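You operate a simulated robot arm through the tools that you are given. There is no shell and no other tool.

Carry out the task below with a simulated robot arm. There is one attempt and no reset: what you move stays moved.

## Task
Stop the yellow cabinet, block it off and switch the black breaker off.
Fine: red button first, dial to 0, switch blocked by its slide before the door opens; door shut.

Only the result counts: the job must be done as asked and must still hold three seconds after the hand-in. Knocking over, shifting, dropping, spilling or breaking anything else fails it.

## Robot
A 6-joint arm with a three-finger gripper, fixed in place. Base frame: the origin is on the floor under the middle of its stand, x ahead of it, y to its left, z up. Readings come in m, degrees, newtons and seconds.
It reaches about 1.213 m from its shoulder. Its first joint turns from -166.0 to 166.0 degrees. Payload 4.89 kg.
The tool frame sits at the grasp point between the pads (the TCP): z along the fingers, y along the line on which they close. The tips reach 0.03 m beyond it. The gripper opens to 0.164 m; its body begins 0.125 m behind the TCP.
Orientation is told as [roll, pitch, yaw] about the base's x, y, z axes, in that order, counted from this pose: with the fingers straight down and closing along the base's y, the tool's x points along the base's -x, its y along +y and its z along -z.

## Interface
- The arm moves only by the tool servo_tool. Its argument "steps" is a list of rows, each an object of numbers (a shift or turn left out is 0, a gripper value left out holds the last): "tx", "ty", "tz": the shift along the base's x, y, z in units of 40 mm (1.0 is 40 mm); "ax", "ay", "az": the turn, a rotation vector about the base's x, y, z in units of 4 degrees (1.0 is 4 degrees); "grip": the gripper command, from -1 (fully open) to 1 (shut), values between in proportion. In form: [{"tx": .., "ty": .., "tz": .., "ax": .., "ay": .., "az": .., "grip": ..}, ...]. A call has 1 to 20 rows; each row shifts and turns the commanded pose from where the row before left it. A call with a number of a shift or a turn outside -1 to 1 is refused whole. Rows are played at 5 a second. More than 0.05 m and 8.6 degrees between two rows, or a gripper value outside its range, and nothing of the call is played. Where a pose cannot be reached the arm comes as near as it can. A force on the tool above 60 N (or 10 N above the force at the start of the call, whichever is more), or a blocked arm, ends the call early, and 0.2 s more pass. The fingers move at their own pace (about 0.108 m/s each) and stop on an object; they squeeze with about 34 N. The grip force told is the motor's: it shows also when the fingers shut on nothing. Time passes only in rows, and 0.2 s behind the last, so rows that do not move let the fingers close. It gives the time, the measured TCP pose, the force on the tool (base axes), the opening and the grip force at its end, in the units of the frame above (readings bear some noise), with the torque about the TCP (base axes, N m) and any sound that the robot's microphone picked up.
- Cameras (640 x 400 px; columns grow to the right, rows downward): "scene" is fixed at [0.2294, -0.5017, 1.4792]; the picture's right is [0.60, -0.80, 0.00], its down [-0.41, -0.31, -0.86] and it looks along [0.69, 0.52, -0.51] (base axes); focal length 352 px, centre (320, 200). "wrist" rides on the gripper at [0.076, -0.002, -0.152] in the tool frame; the picture's right is [0.02, 1.00, 0.00], its down [-0.88, 0.02, -0.47] and it looks along [-0.47, 0.01, 0.88] (tool axes); focal length 247 px, centre (320, 200). There is no depth. A picture from a camera that has moved, and an enlarged one, comes with that camera's place and axes in the base frame and with its lens. The place of the scene camera against the robot may be out by one fixed shift of up to 0.018 m in any direction.
- snapshot(camera): a new picture of that camera. It takes no simulated time.
- raise_lower(by): moves the trunk up (or, below 0, down) by that many m; the arm rides with it, the base frame stays. It gives what a move gives, with no picture.
- inspect(camera, box): a new picture of the part [left, top, right, bottom] of that camera's present view, enlarged. It takes no simulated time.
- close_job(): hands the job in; it is judged then, once.

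Places have to be worked out from the pictures, the camera data and where the tool is seen. Open the gripper and draw the arm clear of the work before you hand the job in, unless the task says otherwise.

The tools are called after "Emit:" as a command line: name --argument value ..., lists and objects as JSON in quotes. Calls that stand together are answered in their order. servo_tool: Moves the arm, as the interface text tells. Its arguments: {"type":"object","properties":{"steps":{"type":"array"}},"required":["steps"]} The other tools are called the same way: raise_lower (by) moves the trunk up or down; snapshot (camera) takes a picture; inspect (camera, box) takes an enlarged picture of a part of a camera's view; close_job () hands the job in.

At the start:

```text
clock: 0.0
position: [0.5667, 0.072, 1.1418]
tcp_rot: [-0.1, -0.1, 0.0]
force: [0.7, -0.7, -0.3]
moment: [0.0, -0.04, 0.0]
finger_gap: 0.1639
grip_force: 0.1
trunk travel left (down, up): [-0.175, 0.215]
```

scene: 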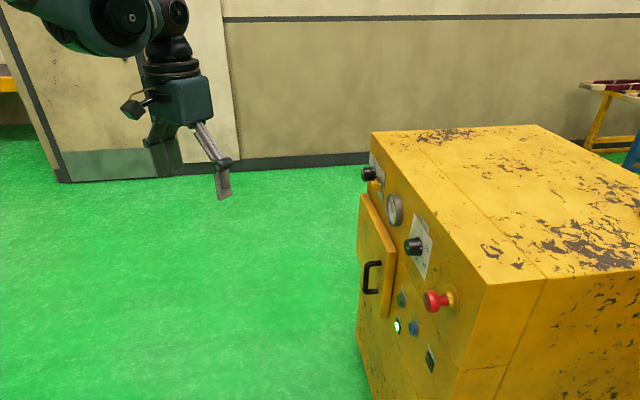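
wrist: 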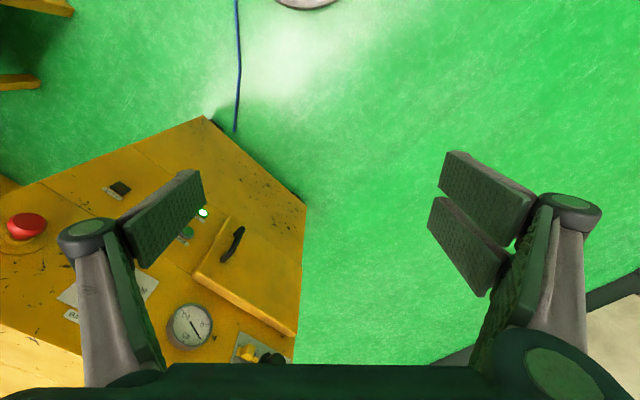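

I see a yellow cabinet with a red mushroom button, knobs, a gauge and a door with a black handle. I'll enlarge the views to make out the parts before I move.

Emit:
inspect --camera "scene" --box '[340, 120, 500, 220]'

Emit:
inspect --camera "scene" --box '[340, 220, 500, 400]'

Emit:
inspect --camera "wrist" --box '[0, 160, 320, 400]'

```text
4.00 times, centred on (420, 170) of scene
camera zoom: at [0.2294, -0.5017, 1.4792], right [0.6, -0.8, 0.0], down [-0.41, -0.31, -0.86], along [0.69, 0.52, -0.51], focal length 1410 px, centre (-80, 320)
```

zoom: 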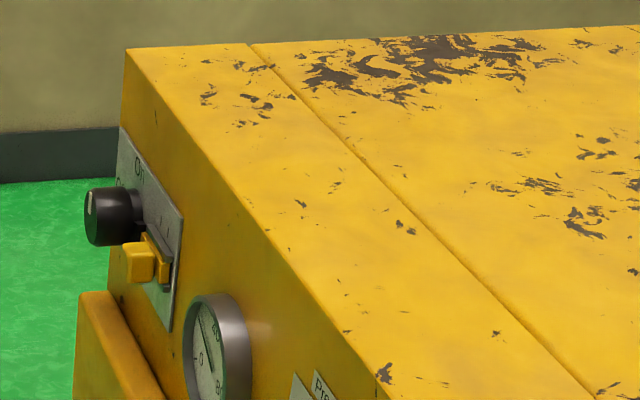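

```text
2.22 times, centred on (420, 310) of scene
camera zoom: at [0.2294, -0.5017, 1.4792], right [0.6, -0.8, 0.0], down [-0.41, -0.31, -0.86], along [0.69, 0.52, -0.51], focal length 783 px, centre (98, -44)
```

zoom: 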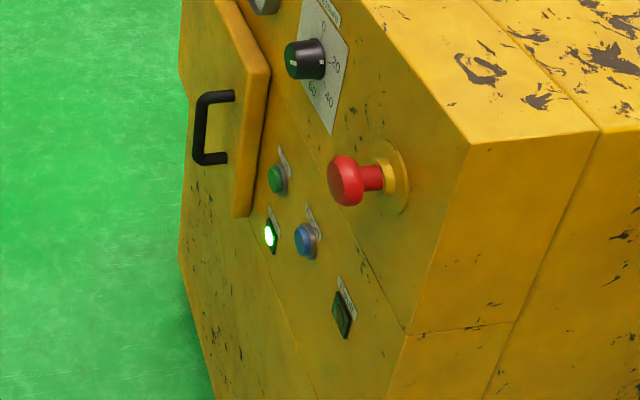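

```text
1.67 times, centred on (160, 280) of wrist
camera zoom: at [0.4894, 0.0687, 1.2958], right [-0.02, 1.0, 0.0], down [0.88, 0.02, 0.47], along [0.47, 0.01, -0.88], focal length 412 px, centre (587, 67)
```

zoom: 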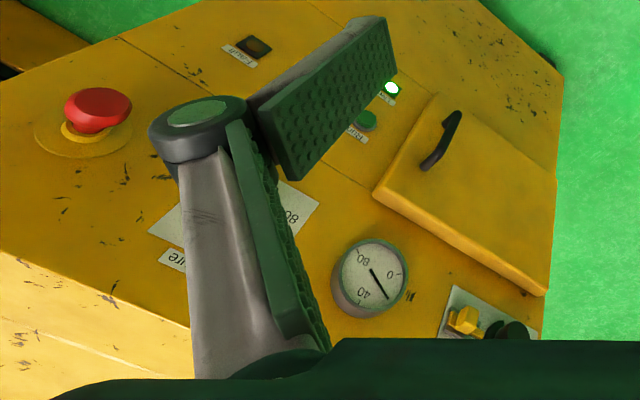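

The wrist view is upside down and the cabinet face looks turned about 45°, facing the robot's left front. I pitch the tool up 40° and yaw it −40° in place, about 0.43 m off the face, so the wrist camera sees the front.

Emit:
servo_tool --steps '[{"ay": -1}, {"ay": -1}, {"ay": -1}, {"ay": -1}, {"ay": -1}, {"ay": -1}, {"ay": -1}, {"ay": -1}, {"ay": -1}, {"ay": -1}, {"az": -1}, {"az": -1}, {"az": -1}, {"az": -1}, {"az": -1}, {"az": -1}, {"az": -1}, {"az": -1}, {"az": -1}, {"az": -1}]'

Emit:
snapshot --camera "wrist"

Emit:
snapshot --camera "scene"

```text
clock: 4.2
position: [0.5662, 0.071, 1.142]
tcp_rot: [0.0, -40.0, -40.1]
force: [-1.1, -0.7, 0.0]
moment: [0.05, -0.08, 0.08]
finger_gap: 0.1643
grip_force: 0.1
trunk travel left (down, up): [-0.175, 0.215]
```

```text
taken
camera wrist: at [0.4446, 0.1694, 1.2109], right [0.63, 0.78, -0.01], down [0.3, -0.22, 0.93], along [0.72, -0.59, -0.37], focal length 247 px, centre (320, 200)
```

wrist: 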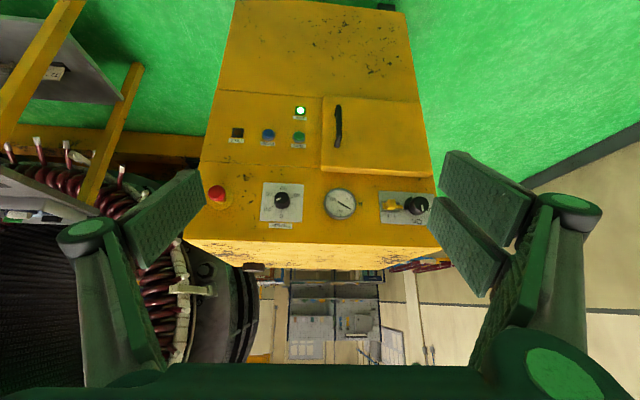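

```text
taken
```

scene: 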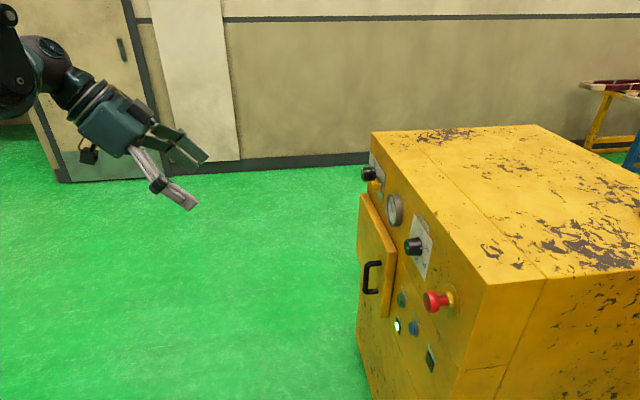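

The whole front shows now, upside down. I enlarge it to read the dial, switch, slide and door.

Emit:
inspect --camera "wrist" --box '[190, 170, 318, 250]'

Emit:
inspect --camera "wrist" --box '[312, 170, 440, 250]'

Emit:
inspect --camera "wrist" --box '[200, 80, 440, 230]'

```text
5.00 times, centred on (254, 210) of wrist
camera zoom: at [0.4446, 0.1694, 1.2109], right [0.63, 0.78, -0.01], down [0.3, -0.22, 0.93], along [0.72, -0.59, -0.37], focal length 1235 px, centre (650, 150)
```

zoom: 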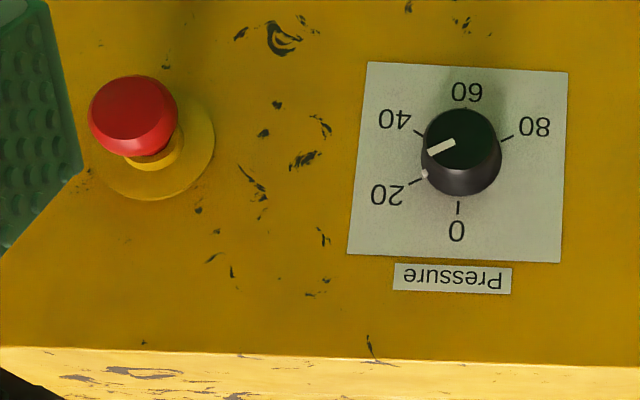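

```text
5.00 times, centred on (376, 210) of wrist
camera zoom: at [0.4446, 0.1694, 1.2109], right [0.63, 0.78, -0.01], down [0.3, -0.22, 0.93], along [0.72, -0.59, -0.37], focal length 1235 px, centre (40, 150)
```

zoom: 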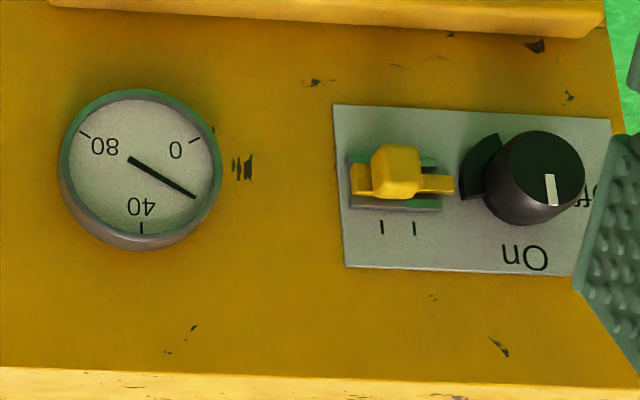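

```text
2.67 times, centred on (320, 155) of wrist
camera zoom: at [0.4446, 0.1694, 1.2109], right [0.63, 0.78, -0.01], down [0.3, -0.22, 0.93], along [0.72, -0.59, -0.37], focal length 659 px, centre (320, 320)
```

zoom: 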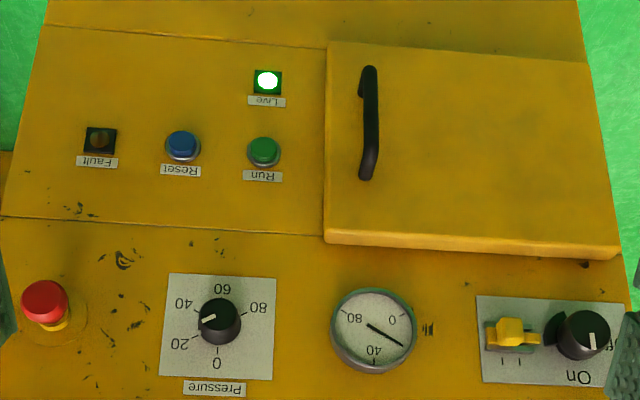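

The dial points at about 20–25, the switch is at On (pointing up, with Off to its upright left), and the slide sits beside the switch. I level the camera onto the face and move nearer to the button end for a second viewpoint.

Emit:
servo_tool --steps '[{"az": -0.5625}, {"az": -0.5625}, {"tx": -0.233, "ty": -0.62, "tz": -0.59, "ax": -0.642, "ay": -0.654}, {"tx": -0.233, "ty": -0.62, "tz": -0.59, "ax": -0.642, "ay": -0.654}, {"tx": -0.233, "ty": -0.62, "tz": -0.59, "ax": -0.642, "ay": -0.654}, {"tx": -0.233, "ty": -0.62, "tz": -0.59, "ax": -0.642, "ay": -0.654}, {"tx": -0.233, "ty": -0.62, "tz": -0.59, "ax": -0.642, "ay": -0.654}, {"tx": -0.233, "ty": -0.62, "tz": -0.59, "ax": -0.642, "ay": -0.654}]'

Emit:
snapshot --camera "wrist"

Emit:
inspect --camera "wrist" --box '[200, 130, 360, 230]'

```text
clock: 6.0
position: [0.5175, -0.0759, 1.0407]
tcp_rot: [-0.1, -61.9, -44.5]
force: [1.3, -0.1, 0.3]
moment: [-0.08, 0.08, -0.21]
finger_gap: 0.164
grip_force: 0.1
out of reach, approached as far as the arm can: row 8
trunk travel left (down, up): [-0.175, 0.215]
```

```text
taken
camera wrist: at [0.3953, 0.0414, 1.0465], right [0.69, 0.72, -0.02], down [0.01, 0.02, 1.0], along [0.72, -0.69, 0.0], focal length 247 px, centre (320, 200)
```

wrist: 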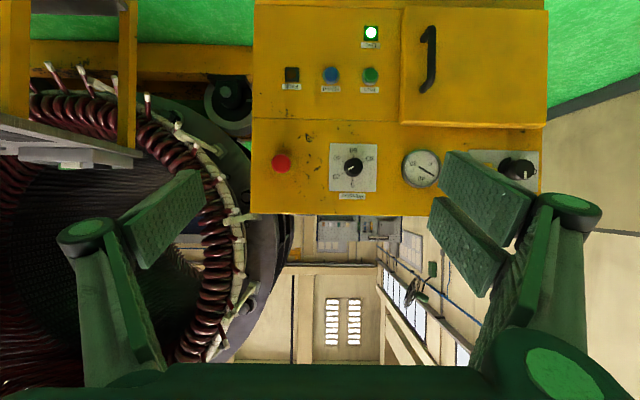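

```text
4.00 times, centred on (280, 180) of wrist
camera zoom: at [0.3953, 0.0414, 1.0465], right [0.69, 0.72, -0.02], down [0.01, 0.02, 1.0], along [0.72, -0.69, 0.0], focal length 988 px, centre (480, 280)
```

zoom: 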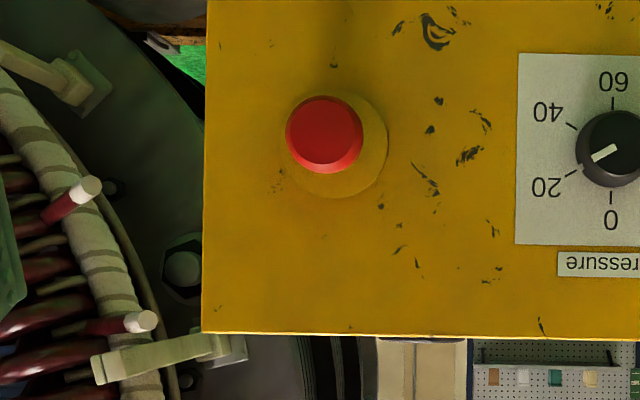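

From two wrist views I place the button axis at about s=0.775 along the face's inward direction (yaw −44.5°), with z=0.971 and its base in the face plane at s≈0.823. I close the gripper, turn the tool horizontal and move to about 6 cm in front of the button.

Emit:
servo_tool --steps '[{"tx": 0.397, "ty": -0.745, "tz": -0.219, "ax": -0.615, "ay": -0.626, "grip": 1}, {"tx": 0.397, "ty": -0.745, "tz": -0.219, "ax": -0.615, "ay": -0.626, "grip": 1}, {"tx": 0.397, "ty": -0.745, "tz": -0.219, "ax": -0.615, "ay": -0.626, "grip": 1}, {"tx": 0.397, "ty": -0.745, "tz": -0.219, "ax": -0.615, "ay": -0.626, "grip": 1}, {"tx": 0.397, "ty": -0.745, "tz": -0.219, "ax": -0.615, "ay": -0.626, "grip": 1}, {"tx": 0.397, "ty": -0.745, "tz": -0.219, "ax": -0.615, "ay": -0.626, "grip": 1}, {"tx": 0.397, "ty": -0.745, "tz": -0.219, "ax": -0.615, "ay": -0.626, "grip": 1}, {"tx": 0.397, "ty": -0.745, "tz": -0.219, "ax": -0.615, "ay": -0.626, "grip": 1}]'

Emit:
snapshot --camera "wrist"

Emit:
snapshot --camera "scene"

```text
clock: 7.8
position: [0.689, -0.3152, 1.1398]
tcp_rot: [-92.6, -90.0, 48.1]
force: [-0.5, 0.8, 0.8]
moment: [0.08, 0.09, 0.02]
finger_gap: 0.0001
grip_force: 33.5
out of reach, approached as far as the arm can: row 1, 2, 3, 4, 5, 6, 7, 8
trunk travel left (down, up): [-0.175, 0.215]
```

```text
taken
camera wrist: at [0.5779, -0.2097, 1.0656], right [0.7, 0.71, -0.02], down [-0.32, 0.35, 0.88], along [0.64, -0.61, 0.47], focal length 247 px, centre (320, 200)
```

wrist: 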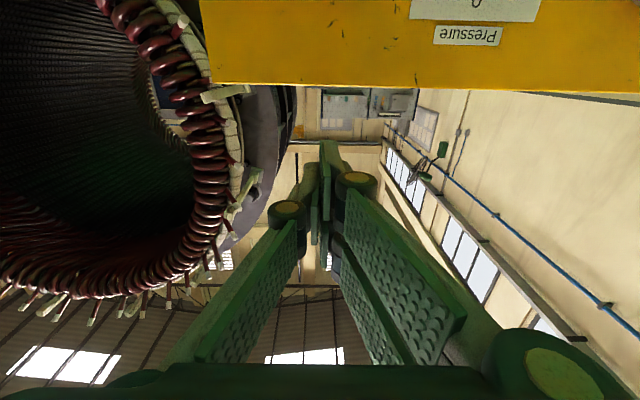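

```text
taken
```

scene: 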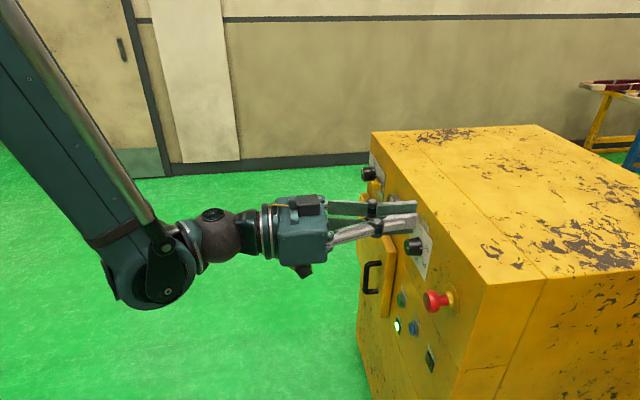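

The arm stopped at z=1.14, short of the commanded 0.97, so this pose needs a lower shoulder. I back off from the face first and then lower the trunk.

Emit:
servo_tool --steps '[{"tx": -0.5, "ty": 0.49}, {"tx": -0.5, "ty": 0.49}, {"tx": -0.5, "ty": 0.49}, {}]'

Emit:
raise_lower --by -0.1

Emit:
snapshot --camera "scene"

```text
clock: 8.8
position: [0.6359, -0.2577, 1.1626]
tcp_rot: [5.8, -89.9, -50.3]
force: [-1.0, 0.3, 0.6]
moment: [0.01, 0.01, 0.08]
finger_gap: 0.0001
grip_force: 34.0
out of reach, approached as far as the arm can: row 1, 2, 3
trunk travel left (down, up): [-0.175, 0.215]
```

```text
clock: 10.1
position: [0.636, -0.2562, 1.0624]
tcp_rot: [-2.1, -90.0, -42.6]
force: [-0.8, -0.4, 0.3]
moment: [0.0, 0.02, 0.01]
finger_gap: 0.0
grip_force: 34.0
trunk travel left (down, up): [-0.075, 0.315]
```

```text
taken
```

scene: 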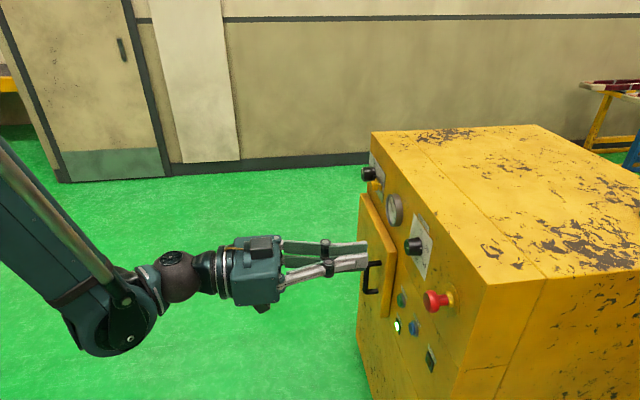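

Lowering the trunk carries the arm down with it, and the gripper stays about 11 cm clear of the button. I lower it the rest of the way.

Emit:
raise_lower --by -0.075

Emit:
snapshot --camera "wrist"

```text
clock: 11.2
position: [0.6353, -0.257, 0.9871]
tcp_rot: [-3.1, -90.1, -41.3]
force: [0.2, -0.6, -0.7]
moment: [0.03, 0.02, 0.0]
finger_gap: 0.0
grip_force: 33.4
trunk travel left (down, up): [0.0, 0.39]
```

```text
taken
camera wrist: at [0.5253, -0.153, 0.9131], right [0.7, 0.71, -0.02], down [-0.32, 0.34, 0.88], along [0.64, -0.61, 0.47], focal length 247 px, centre (320, 200)
```

wrist: 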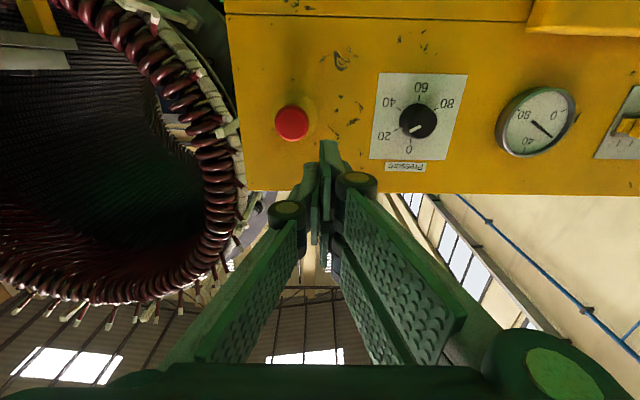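

The button is now left of and beyond the closed fingertips. I line up with its axis (−3.5 cm along the face, −1.6 cm in z) and come forward 7 cm.

Emit:
servo_tool --steps '[{"tx": -0.3, "ty": -0.31, "tz": -0.2}, {"tx": -0.3, "ty": -0.31, "tz": -0.2}, {"tx": 0.416, "ty": -0.409}, {"tx": 0.416, "ty": -0.409}, {"tx": 0.416, "ty": -0.409}, {}]'

Emit:
snapshot --camera "wrist"

Emit:
inspect --camera "scene" --box '[340, 220, 500, 320]'

```text
clock: 12.7
position: [0.6678, -0.3318, 0.9911]
tcp_rot: [-3.9, -90.0, -40.8]
force: [-1.1, -1.2, -0.5]
moment: [0.01, 0.03, -0.01]
finger_gap: 0.0
grip_force: 34.8
out of reach, approached as far as the arm can: row 1, 2
trunk travel left (down, up): [0.0, 0.39]
```

```text
taken
camera wrist: at [0.5566, -0.2278, 0.9163], right [0.7, 0.71, -0.02], down [-0.32, 0.34, 0.88], along [0.64, -0.61, 0.47], focal length 247 px, centre (320, 200)
```

wrist: 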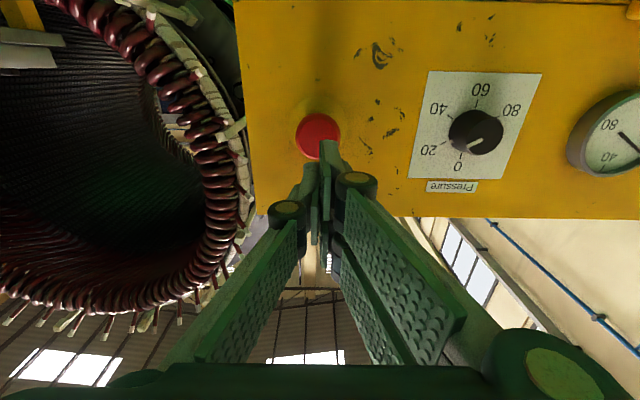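

```text
4.00 times, centred on (420, 270) of scene
camera zoom: at [0.2294, -0.5017, 1.4792], right [0.6, -0.8, 0.0], down [-0.41, -0.31, -0.86], along [0.69, 0.52, -0.51], focal length 1410 px, centre (-80, -80)
```

zoom: 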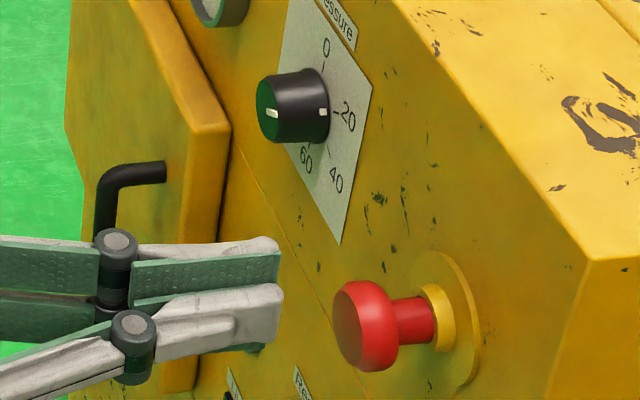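

Along the face the tips now match the button, but z is still 0.991 against its 0.971. Being further out, I try lowering again with a small 8° downward tool tilt, which lets the wrist stay higher.

Emit:
servo_tool --steps '[{"ax": 0.7, "ay": 0.713}, {"ax": 0.7, "ay": 0.713}, {"tz": -0.25}, {"tz": -0.25}, {}]'

Emit:
snapshot --camera "wrist"

Emit:
inspect --camera "scene" --box '[340, 220, 500, 320]'

```text
clock: 13.8
position: [0.6667, -0.3315, 0.9703]
tcp_rot: [-0.2, -81.8, -44.5]
force: [0.1, 0.0, 0.4]
moment: [-0.01, -0.01, -0.01]
finger_gap: 0.0001
grip_force: 34.0
trunk travel left (down, up): [0.0, 0.39]
```

```text
taken
camera wrist: at [0.55, -0.2212, 0.9178], right [0.7, 0.71, -0.02], down [-0.23, 0.26, 0.94], along [0.68, -0.65, 0.34], focal length 247 px, centre (320, 200)
```

wrist: 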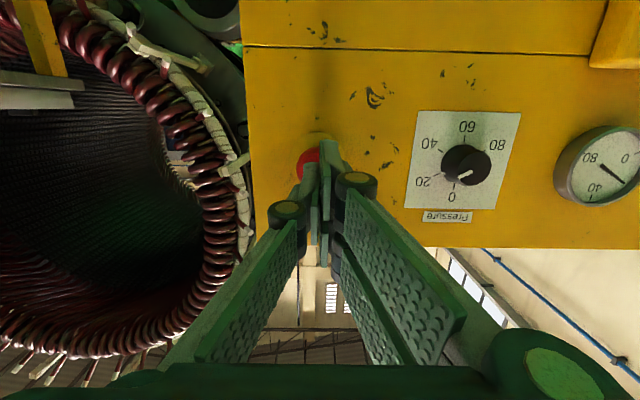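

```text
4.00 times, centred on (420, 270) of scene
camera zoom: at [0.2294, -0.5017, 1.4792], right [0.6, -0.8, 0.0], down [-0.41, -0.31, -0.86], along [0.69, 0.52, -0.51], focal length 1410 px, centre (-80, -80)
```

zoom: 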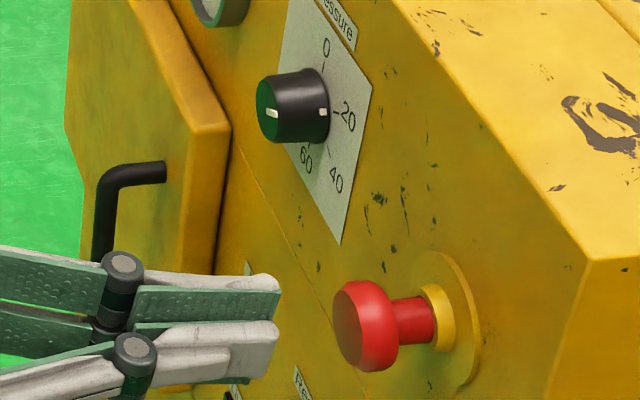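

The tips are at about s=0.738 and lined up with the mushroom head, which starts near 0.775. I push forward in small steps along the face normal and watch force and sound.

Emit:
servo_tool --steps '[{"tx": 0.143, "ty": -0.14}, {"tx": 0.143, "ty": -0.14}, {"tx": 0.143, "ty": -0.14}, {"tx": 0.143, "ty": -0.14}, {"tx": 0.0713, "ty": -0.07}, {"tx": 0.0713, "ty": -0.07}, {"tx": 0.0713, "ty": -0.07}]'

Emit:
inspect --camera "scene" --box '[340, 220, 500, 320]'

```text
clock: 15.4
position: [0.6968, -0.3615, 0.971]
tcp_rot: [0.0, -82.0, -44.4]
force: [-24.5, 25.5, -9.0]
moment: [-0.33, -0.27, 0.14]
finger_gap: 0.0
grip_force: 34.0
trunk travel left (down, up): [0.0, 0.39]
```

```text
4.00 times, centred on (420, 270) of scene
camera zoom: at [0.2294, -0.5017, 1.4792], right [0.6, -0.8, 0.0], down [-0.41, -0.31, -0.86], along [0.69, 0.52, -0.51], focal length 1410 px, centre (-80, -80)
```

zoom: 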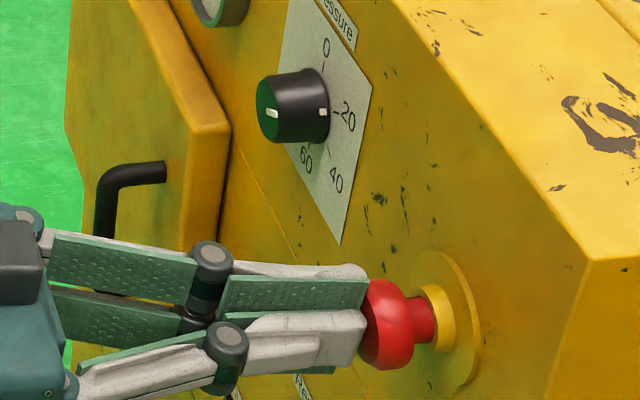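

I'm in contact at about 36 N, with the tips on the head and no click yet. I push on in 2–3 mm steps.

Emit:
servo_tool --steps '[{"tx": 0.05, "ty": -0.049}, {"tx": 0.05, "ty": -0.049}, {"tx": 0.05, "ty": -0.049}, {"tx": 0.05, "ty": -0.049}]'

Emit:
inspect --camera "scene" --box '[340, 220, 500, 320]'

```text
clock: 15.8
position: [0.6963, -0.3622, 0.9702]
tcp_rot: [-0.1, -82.1, -44.3]
force: [-16.0, 22.3, 4.4]
moment: [-0.65, -0.25, 0.16]
finger_gap: 0.0
grip_force: 34.1
trunk travel left (down, up): [0.0, 0.39]
stopped in row 1: the force on the tool passed its limit at 67 N (the readings are from after the stop); the commanded pose is now the measured one
```

```text
4.00 times, centred on (420, 270) of scene
camera zoom: at [0.2294, -0.5017, 1.4792], right [0.6, -0.8, 0.0], down [-0.41, -0.31, -0.86], along [0.69, 0.52, -0.51], focal length 1410 px, centre (-80, -80)
```

zoom: 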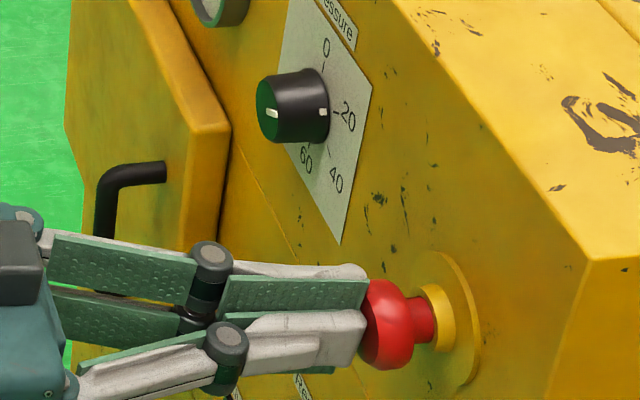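

The force passed 60 N, so the button is probably at the end of its travel. I back off and check whether it stayed in and whether the Live lamp changed.

Emit:
servo_tool --steps '[{"tx": -0.4, "ty": 0.393}, {"tx": -0.4, "ty": 0.393}, {"tx": -0.4, "ty": 0.393}]'

Emit:
inspect --camera "scene" --box '[340, 220, 500, 320]'

Emit:
inspect --camera "scene" --box '[340, 270, 500, 370]'

Emit:
snapshot --camera "wrist"

```text
clock: 16.6
position: [0.6501, -0.3171, 0.9698]
tcp_rot: [0.2, -82.0, -44.7]
force: [1.0, -0.5, 0.4]
moment: [-0.09, -0.03, -0.04]
finger_gap: 0.0
grip_force: 33.7
trunk travel left (down, up): [0.0, 0.39]
```

```text
4.00 times, centred on (420, 270) of scene
camera zoom: at [0.2294, -0.5017, 1.4792], right [0.6, -0.8, 0.0], down [-0.41, -0.31, -0.86], along [0.69, 0.52, -0.51], focal length 1410 px, centre (-80, -80)
```

zoom: 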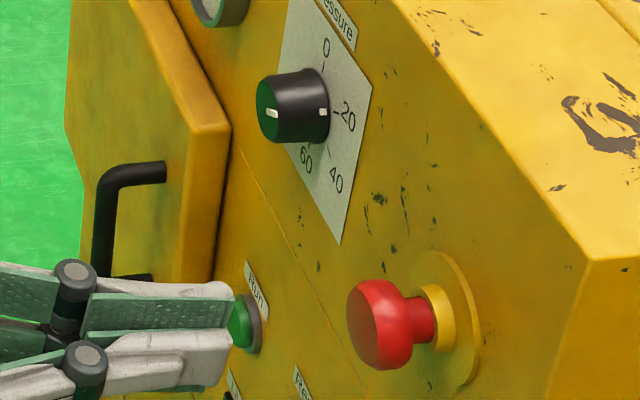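

```text
4.00 times, centred on (420, 320) of scene
camera zoom: at [0.2294, -0.5017, 1.4792], right [0.6, -0.8, 0.0], down [-0.41, -0.31, -0.86], along [0.69, 0.52, -0.51], focal length 1410 px, centre (-80, -280)
```

zoom: 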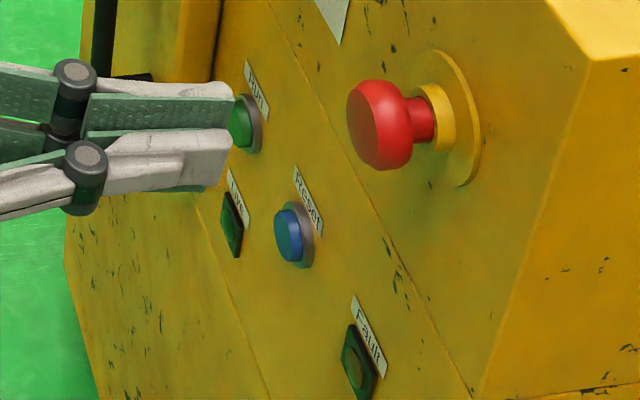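

```text
taken
camera wrist: at [0.5335, -0.2062, 0.9171], right [0.7, 0.72, -0.02], down [-0.23, 0.25, 0.94], along [0.68, -0.65, 0.34], focal length 247 px, centre (320, 200)
```

wrist: 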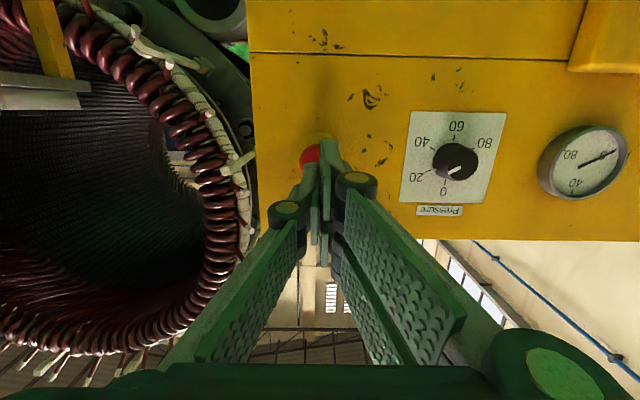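

The button is latched, the Live lamp is out and the gauge needle is falling. Next is the dial: I put its axis at f≈0.388, z≈0.969 with about 3.5 cm protrusion, so I open the fingers halfway, level the tool and go in front of it.

Emit:
servo_tool --steps '[{"tx": 0.606, "ty": 0.516, "ax": -0.28, "ay": -0.285, "grip": -0.1}, {"tx": 0.606, "ty": 0.516, "ax": -0.28, "ay": -0.285}, {"tx": 0.606, "ty": 0.516, "ax": -0.28, "ay": -0.285}, {"tx": 0.606, "ty": 0.516, "ax": -0.28, "ay": -0.285}, {"tx": 0.606, "ty": 0.516, "ax": -0.28, "ay": -0.285}, {}]'

Emit:
snapshot --camera "wrist"

Emit:
inspect --camera "scene" --box '[320, 170, 480, 270]'

```text
clock: 18.1
position: [0.7709, -0.2129, 0.9692]
tcp_rot: [15.6, -89.8, -60.1]
force: [-1.1, -0.8, 0.5]
moment: [0.01, 0.03, 0.1]
finger_gap: 0.0903
grip_force: 0.1
trunk travel left (down, up): [0.0, 0.39]
```

```text
taken
camera wrist: at [0.6606, -0.1088, 0.8947], right [0.7, 0.71, -0.02], down [-0.32, 0.34, 0.88], along [0.64, -0.61, 0.47], focal length 247 px, centre (320, 200)
```

wrist: 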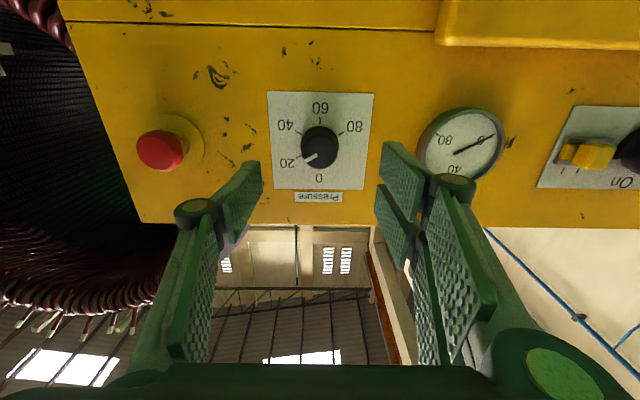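

```text
4.00 times, centred on (400, 220) of scene
camera zoom: at [0.2294, -0.5017, 1.4792], right [0.6, -0.8, 0.0], down [-0.41, -0.31, -0.86], along [0.69, 0.52, -0.51], focal length 1410 px, centre (0, 120)
```

zoom: 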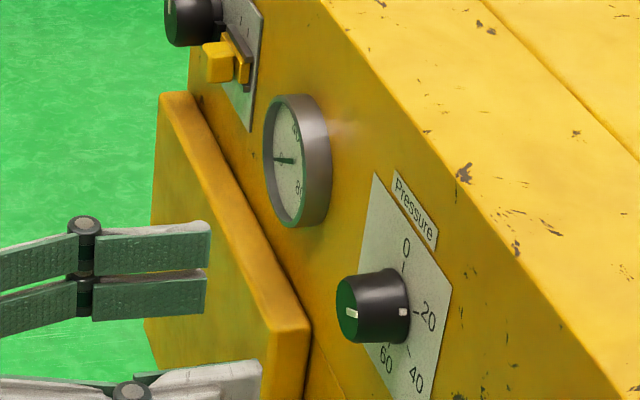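

The tool axis now projects exactly onto the dial plate's centre. I enlarge the dial to read the pointer angle before gripping.

Emit:
inspect --camera "wrist" --box '[256, 90, 384, 200]'

```text
3.64 times, centred on (320, 145) of wrist
camera zoom: at [0.6606, -0.1088, 0.8947], right [0.7, 0.71, -0.02], down [-0.32, 0.34, 0.88], along [0.64, -0.61, 0.47], focal length 898 px, centre (320, 400)
```

zoom: 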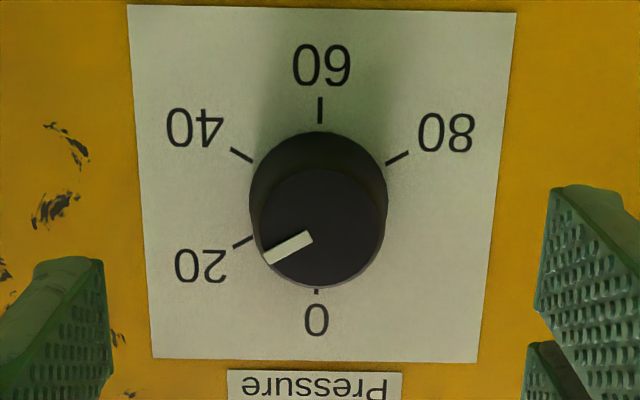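

The pointer is parallel to the 20 tick, so the dial needs 60° counter-clockwise seen from the front. I go in 8.6 cm until the tips are about 1 cm from the plate, then close on the knob.

Emit:
servo_tool --steps '[{"tx": 0.307, "ty": -0.301}, {"tx": 0.307, "ty": -0.301}, {"tx": 0.307, "ty": -0.301}, {"tx": 0.307, "ty": -0.301}, {"tx": 0.307, "ty": -0.301}, {}]'

Emit:
snapshot --camera "wrist"

Emit:
inspect --camera "scene" --box '[320, 170, 480, 270]'

```text
clock: 19.4
position: [0.8326, -0.273, 0.9692]
tcp_rot: [7.3, -89.9, -51.7]
force: [-0.3, -0.4, 0.3]
moment: [-0.03, 0.05, -0.03]
finger_gap: 0.09
grip_force: 0.1
trunk travel left (down, up): [0.0, 0.39]
```

```text
taken
camera wrist: at [0.7224, -0.1687, 0.8955], right [0.7, 0.71, -0.02], down [-0.32, 0.34, 0.88], along [0.64, -0.61, 0.47], focal length 247 px, centre (320, 200)
```

wrist: 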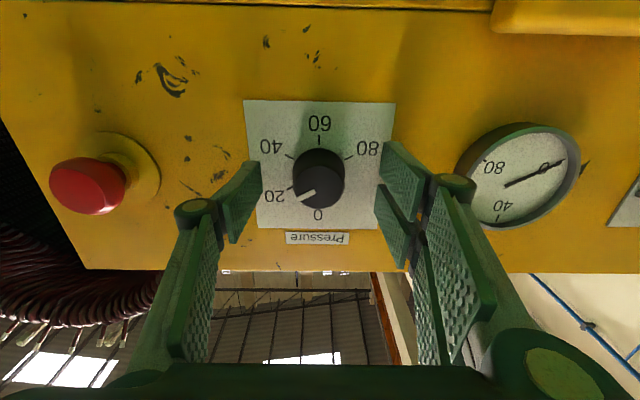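

```text
4.00 times, centred on (400, 220) of scene
camera zoom: at [0.2294, -0.5017, 1.4792], right [0.6, -0.8, 0.0], down [-0.41, -0.31, -0.86], along [0.69, 0.52, -0.51], focal length 1410 px, centre (0, 120)
```

zoom: 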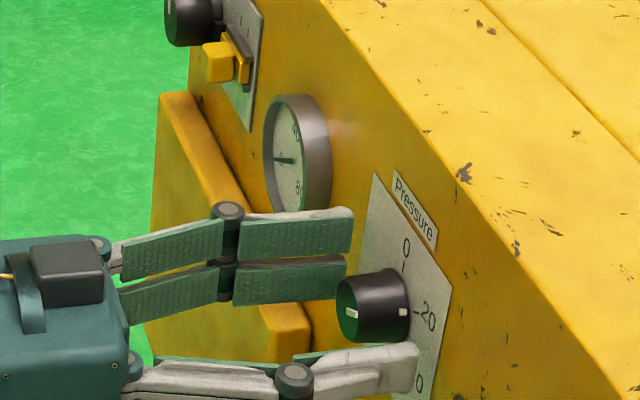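

The knob sits between the thumb and the two fingers, with the tips about half way along it. I close on it.

Emit:
servo_tool --steps '[{"grip": 1}, {"grip": 1}, {"grip": 1}, {"grip": 1}]'

Emit:
snapshot --camera "wrist"

```text
clock: 20.4
position: [0.832, -0.2749, 0.9695]
tcp_rot: [17.4, -89.8, -62.0]
force: [-10.5, -9.8, -3.0]
moment: [0.04, 0.03, -0.55]
finger_gap: 0.0388
grip_force: 45.9
trunk travel left (down, up): [0.0, 0.39]
```

```text
taken
camera wrist: at [0.7218, -0.1693, 0.8955], right [0.7, 0.71, -0.02], down [-0.32, 0.34, 0.88], along [0.64, -0.61, 0.47], focal length 247 px, centre (320, 200)
```

wrist: 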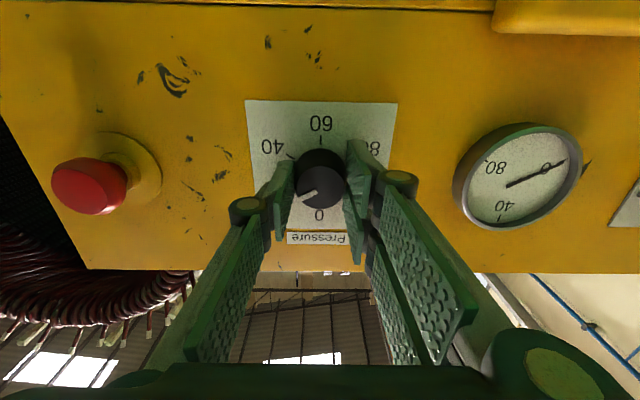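

I have the knob at 38.8 mm, with about 14 N of side load along the face, so I nudge 1.5 mm to relieve it. Then I turn the first 28° counter-clockwise.

Emit:
servo_tool --steps '[{"tx": -0.027, "ty": -0.027, "grip": 1}, {"ax": -0.7133, "ay": 0.7009}, {"ax": -0.7133, "ay": 0.7009}, {"ax": -0.7133, "ay": 0.7009}, {"ax": -0.7133, "ay": 0.7009}, {"ax": -0.7133, "ay": 0.7009}, {"ax": -0.7133, "ay": 0.7009}, {"ax": -0.7133, "ay": 0.7009}]'

Emit:
snapshot --camera "wrist"

Emit:
inspect --camera "scene" --box '[320, 170, 480, 270]'

```text
clock: 22.2
position: [0.8327, -0.2743, 0.9697]
tcp_rot: [-89.8, -61.9, 45.3]
force: [18.6, -1.5, 13.9]
moment: [0.01, 0.04, 0.09]
finger_gap: 0.0386
grip_force: 44.9
trunk travel left (down, up): [0.0, 0.39]
```

```text
taken
camera wrist: at [0.6965, -0.195, 0.9053], right [0.61, 0.62, -0.49], down [-0.03, 0.64, 0.77], along [0.79, -0.45, 0.41], focal length 247 px, centre (320, 200)
```

wrist: 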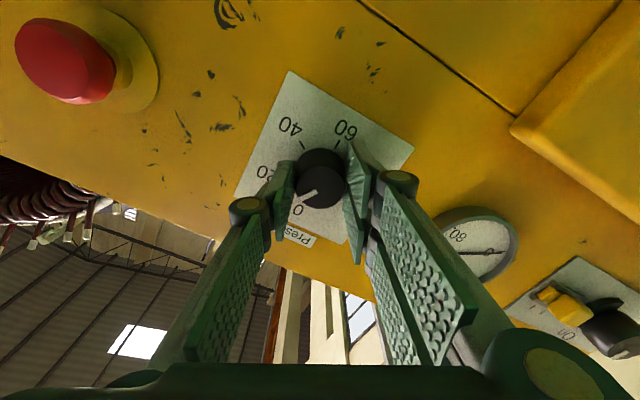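

```text
4.00 times, centred on (400, 220) of scene
camera zoom: at [0.2294, -0.5017, 1.4792], right [0.6, -0.8, 0.0], down [-0.41, -0.31, -0.86], along [0.69, 0.52, -0.51], focal length 1410 px, centre (0, 120)
```

zoom: 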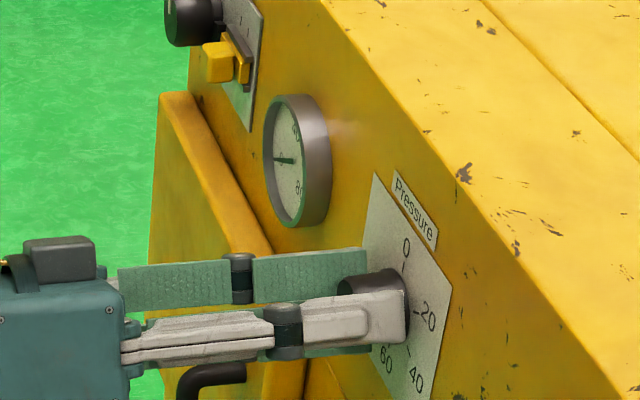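

The knob turns with the gripper without slipping. I turn it the remaining 32°.

Emit:
servo_tool --steps '[{"ax": -0.7133, "ay": 0.7009}, {"ax": -0.7133, "ay": 0.7009}, {"ax": -0.7133, "ay": 0.7009}, {"ax": -0.7133, "ay": 0.7009}, {"ax": -0.7133, "ay": 0.7009}, {"ax": -0.7133, "ay": 0.7009}, {"ax": -0.7133, "ay": 0.7009}, {"ax": -0.7133, "ay": 0.7009}, {}]'

Emit:
inspect --camera "wrist" --box '[220, 70, 420, 270]'

```text
clock: 24.2
position: [0.832, -0.275, 0.9708]
tcp_rot: [-90.0, -30.0, 45.3]
force: [36.0, -1.9, 29.3]
moment: [-0.5, -0.49, 0.72]
finger_gap: 0.0389
grip_force: 45.0
trunk travel left (down, up): [0.0, 0.39]
```

```text
2.00 times, centred on (320, 170) of wrist
camera zoom: at [0.6757, -0.216, 0.9352], right [0.34, 0.34, -0.88], down [0.2, 0.88, 0.42], along [0.92, -0.32, 0.23], focal length 494 px, centre (320, 260)
```

zoom: 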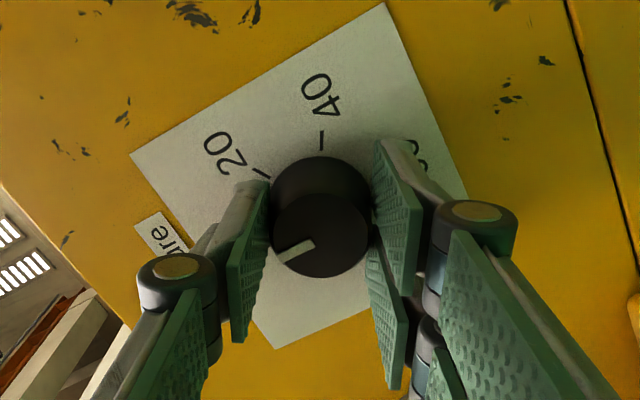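

I've turned 60° and the pointer is near 0, with about 46 N of side load from slight misalignment. I release the knob, back away and read it.

Emit:
servo_tool --steps '[{"grip": -0.1}, {}, {}, {"tx": -0.4, "ty": 0.393}, {"tx": -0.4, "ty": 0.393}, {"tx": -0.4, "ty": 0.393}, {"tx": -0.4, "ty": 0.393}, {}]'

Emit:
snapshot --camera "wrist"

Emit:
inspect --camera "wrist" --box '[240, 80, 400, 200]'

Emit:
inspect --camera "scene" --box '[380, 210, 460, 260]'

```text
clock: 26.1
position: [0.7677, -0.2112, 0.9698]
tcp_rot: [-89.9, -30.2, 45.3]
force: [0.0, -0.7, 0.1]
moment: [-0.03, -0.03, -0.01]
finger_gap: 0.0901
grip_force: 0.0
trunk travel left (down, up): [0.0, 0.39]
```

```text
taken
camera wrist: at [0.6117, -0.1531, 0.9347], right [0.34, 0.34, -0.88], down [0.21, 0.88, 0.43], along [0.92, -0.32, 0.23], focal length 247 px, centre (320, 200)
```

wrist: 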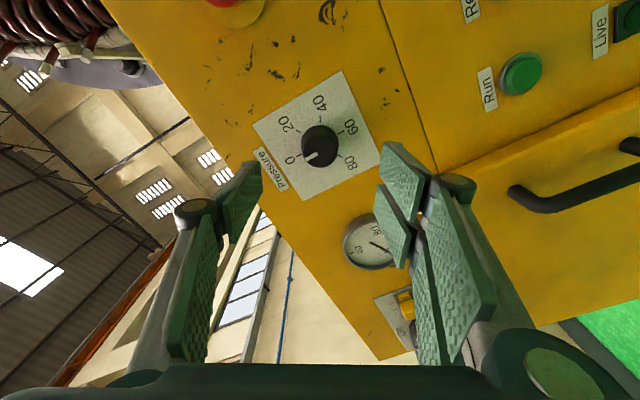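

```text
3.33 times, centred on (320, 140) of wrist
camera zoom: at [0.6117, -0.1531, 0.9347], right [0.34, 0.34, -0.88], down [0.21, 0.88, 0.43], along [0.92, -0.32, 0.23], focal length 823 px, centre (320, 400)
```

zoom: 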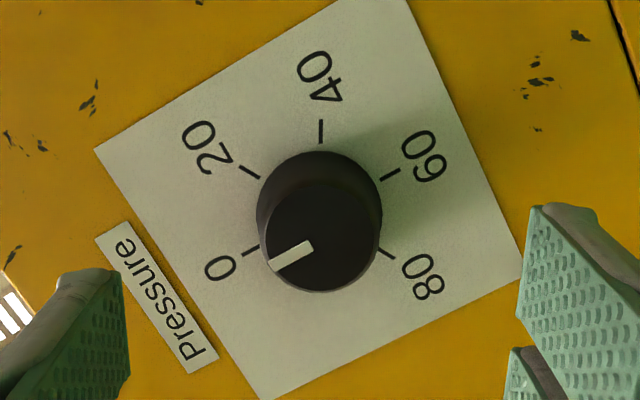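

```text
8.00 times, centred on (420, 235) of scene
camera zoom: at [0.2294, -0.5017, 1.4792], right [0.6, -0.8, 0.0], down [-0.41, -0.31, -0.86], along [0.69, 0.52, -0.51], focal length 2820 px, centre (-480, -80)
```

zoom: 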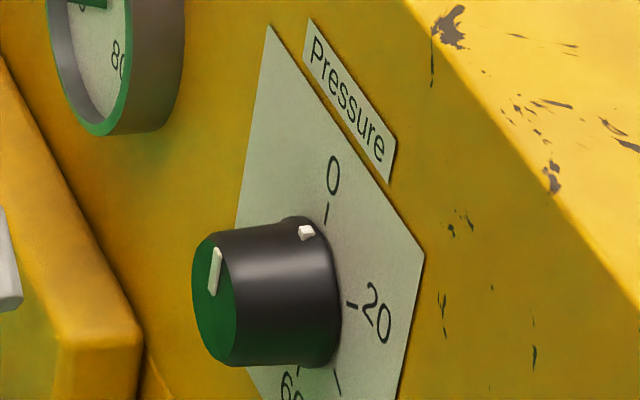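

The pointer lies exactly along the 0 tick and the dial is done. I move over to the rotary switch and slide, staying about 20 cm off the face, to look at them closely.

Emit:
servo_tool --steps '[{"tx": 0.516, "ty": 0.8625}, {"tx": 0.516, "ty": 0.8625}, {"tx": 0.516, "ty": 0.8625}, {"tx": 0.516, "ty": 0.8625, "ax": 0.7133, "ay": -0.7009}, {"tx": 0.516, "ty": 0.8625, "ax": 0.7133, "ay": -0.7009}, {"tx": 0.516, "ty": 0.8625, "ax": 0.7133, "ay": -0.7009}, {"tx": 0.516, "ty": 0.8625, "ax": 0.535, "ay": -0.5257}, {"tx": 0.516, "ty": 0.8625}, {}]'

Emit:
snapshot --camera "wrist"

Emit:
snapshot --camera "scene"

```text
clock: 28.1
position: [0.9333, 0.0651, 0.9687]
tcp_rot: [-89.8, -45.1, 45.3]
force: [-1.1, -0.8, -0.2]
moment: [0.03, 0.04, 0.1]
finger_gap: 0.09
grip_force: 0.0
trunk travel left (down, up): [0.0, 0.39]
```

```text
taken
camera wrist: at [0.7844, 0.1313, 0.9188], right [0.49, 0.49, -0.72], down [0.11, 0.78, 0.61], along [0.87, -0.38, 0.33], focal length 247 px, centre (320, 200)
```

wrist: 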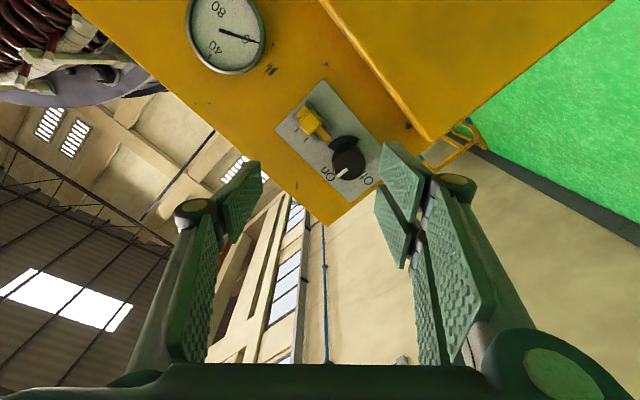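

```text
taken
```

scene: 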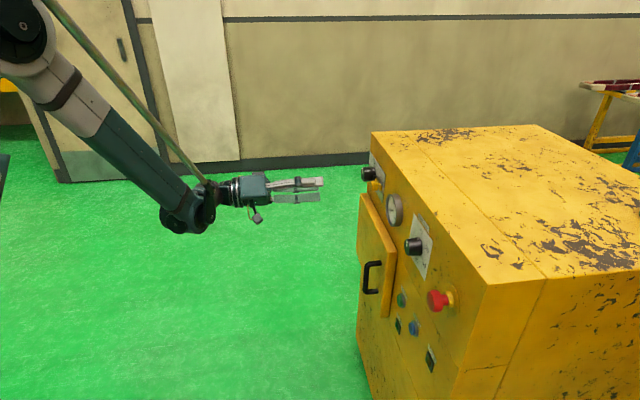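

Emit:
inspect --camera "wrist" --box '[270, 80, 390, 200]'

Emit:
inspect --camera "scene" --box '[350, 145, 430, 195]'

```text
3.33 times, centred on (330, 140) of wrist
camera zoom: at [0.7844, 0.1313, 0.9188], right [0.49, 0.49, -0.72], down [0.11, 0.78, 0.61], along [0.87, -0.38, 0.33], focal length 823 px, centre (287, 400)
```

zoom: 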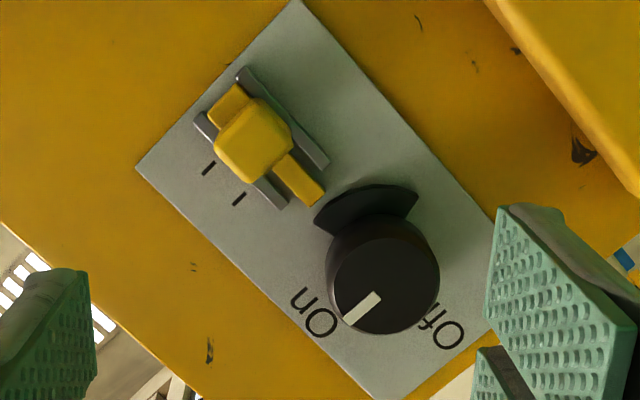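

```text
8.00 times, centred on (390, 170) of scene
camera zoom: at [0.2294, -0.5017, 1.4792], right [0.6, -0.8, 0.0], down [-0.41, -0.31, -0.86], along [0.69, 0.52, -0.51], focal length 2820 px, centre (-240, 440)
```

zoom: 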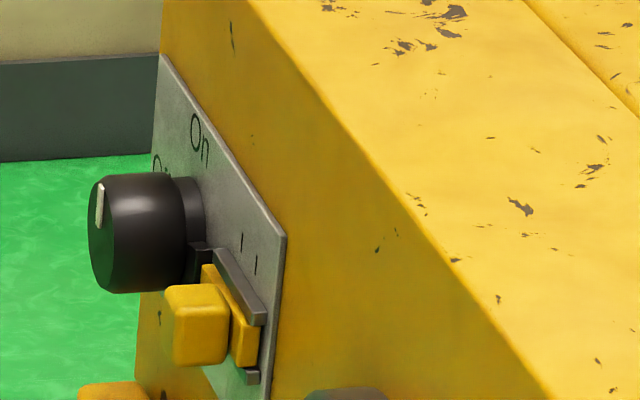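

Close up, the switch has a cam vane at its base that points at the slide and blocks it in the On position. At Off the vane swings clear, and the slide can then move about 2 cm from the right tick to the left tick. I centre on the switch axis and move a bit closer to refine it.

Emit:
servo_tool --steps '[{"tx": 0.88, "ty": 0.005}, {"tx": 0.88, "ty": 0.005}, {}]'

Emit:
inspect --camera "wrist" --box '[240, 60, 400, 220]'

```text
clock: 28.9
position: [1.0014, 0.0641, 0.9699]
tcp_rot: [-89.9, -45.2, 45.2]
force: [-0.1, 0.5, 1.2]
moment: [0.03, 0.05, 0.02]
finger_gap: 0.0901
grip_force: 0.1
trunk travel left (down, up): [0.0, 0.39]
```

```text
2.50 times, centred on (320, 140) of wrist
camera zoom: at [0.8548, 0.1311, 0.919], right [0.49, 0.49, -0.72], down [0.11, 0.78, 0.61], along [0.87, -0.38, 0.33], focal length 617 px, centre (320, 350)
```

zoom: 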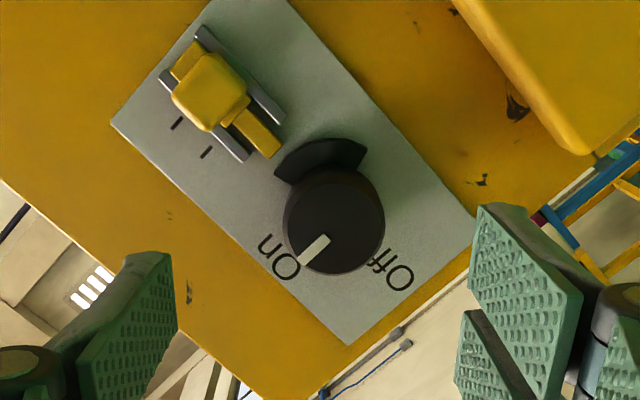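

From this view I place the switch axis at f≈0.755, z≈0.9695, the knob at about 42 mm across and the slide's tongue 44 mm from the axis. I roll the tool 90° so the two-finger side stays on the far side from the slide through the whole turn.

Emit:
servo_tool --steps '[{"ax": 0.7133, "ay": -0.7009}, {"ax": 0.7133, "ay": -0.7009}, {"ax": 0.7133, "ay": -0.7009}, {"ax": 0.7133, "ay": -0.7009}, {"ax": 0.7133, "ay": -0.7009}, {"ax": 0.7133, "ay": -0.7009}, {"ax": 0.7133, "ay": -0.7009}, {"ax": 0.7133, "ay": -0.7009}, {"ax": 0.7133, "ay": -0.7009}, {"ax": 0.7133, "ay": -0.7009}, {"ax": 0.7133, "ay": -0.7009}, {"ax": 0.7133, "ay": -0.7009}, {"ax": 0.7133, "ay": -0.7009}, {"ax": 0.7133, "ay": -0.7009}, {"ax": 0.7133, "ay": -0.7009}, {"ax": 0.7133, "ay": -0.7009}, {"ax": 0.7133, "ay": -0.7009}, {"ax": 0.7133, "ay": -0.7009}, {"ax": 0.7133, "ay": -0.7009}, {"ax": 0.7133, "ay": -0.7009}]'

Emit:
servo_tool --steps '[{"ax": 0.7133, "ay": -0.7009, "tx": 0.22, "ty": -0.13}, {"ax": 0.7133, "ay": -0.7009, "tx": 0.22, "ty": -0.13}, {"ax": 0.3566, "ay": -0.3504, "tx": 0.22, "ty": -0.13}, {}]'

Emit:
snapshot --camera "wrist"

Emit:
inspect --camera "wrist" --box '[240, 60, 400, 220]'

```text
clock: 33.0
position: [1.0019, 0.0645, 0.9704]
tcp_rot: [89.9, -55.1, -134.3]
force: [1.1, 0.3, -1.0]
moment: [-0.03, -0.01, -0.01]
finger_gap: 0.0901
grip_force: 0.0
trunk travel left (down, up): [0.0, 0.39]
```

```text
clock: 34.0
position: [1.029, 0.0485, 0.9704]
tcp_rot: [89.9, -45.1, -134.3]
force: [0.4, -0.2, -0.5]
moment: [0.0, 0.0, 0.0]
finger_gap: 0.0902
grip_force: 0.0
trunk travel left (down, up): [0.0, 0.39]
```

```text
taken
camera wrist: at [0.9561, 0.192, 0.9172], right [0.51, 0.52, 0.69], down [-0.76, -0.11, 0.64], along [0.4, -0.85, 0.34], focal length 247 px, centre (320, 200)
```

wrist: 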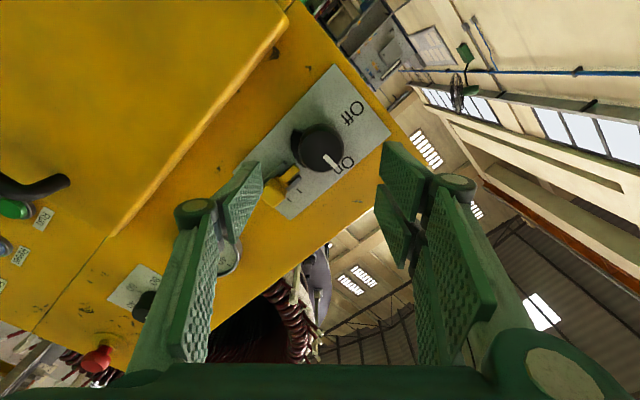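

```text
2.50 times, centred on (320, 140) of wrist
camera zoom: at [0.9561, 0.192, 0.9172], right [0.51, 0.52, 0.69], down [-0.76, -0.11, 0.64], along [0.4, -0.85, 0.34], focal length 617 px, centre (320, 350)
```

zoom: 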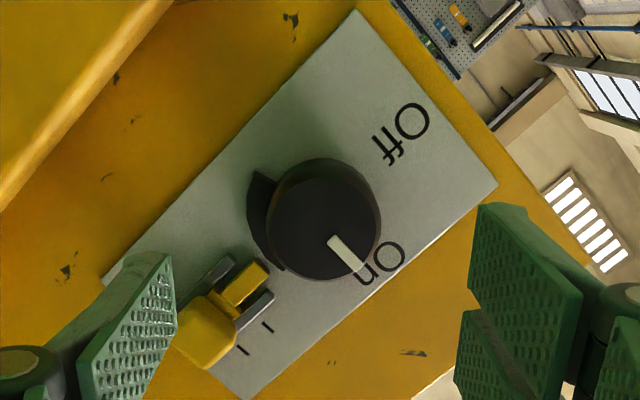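

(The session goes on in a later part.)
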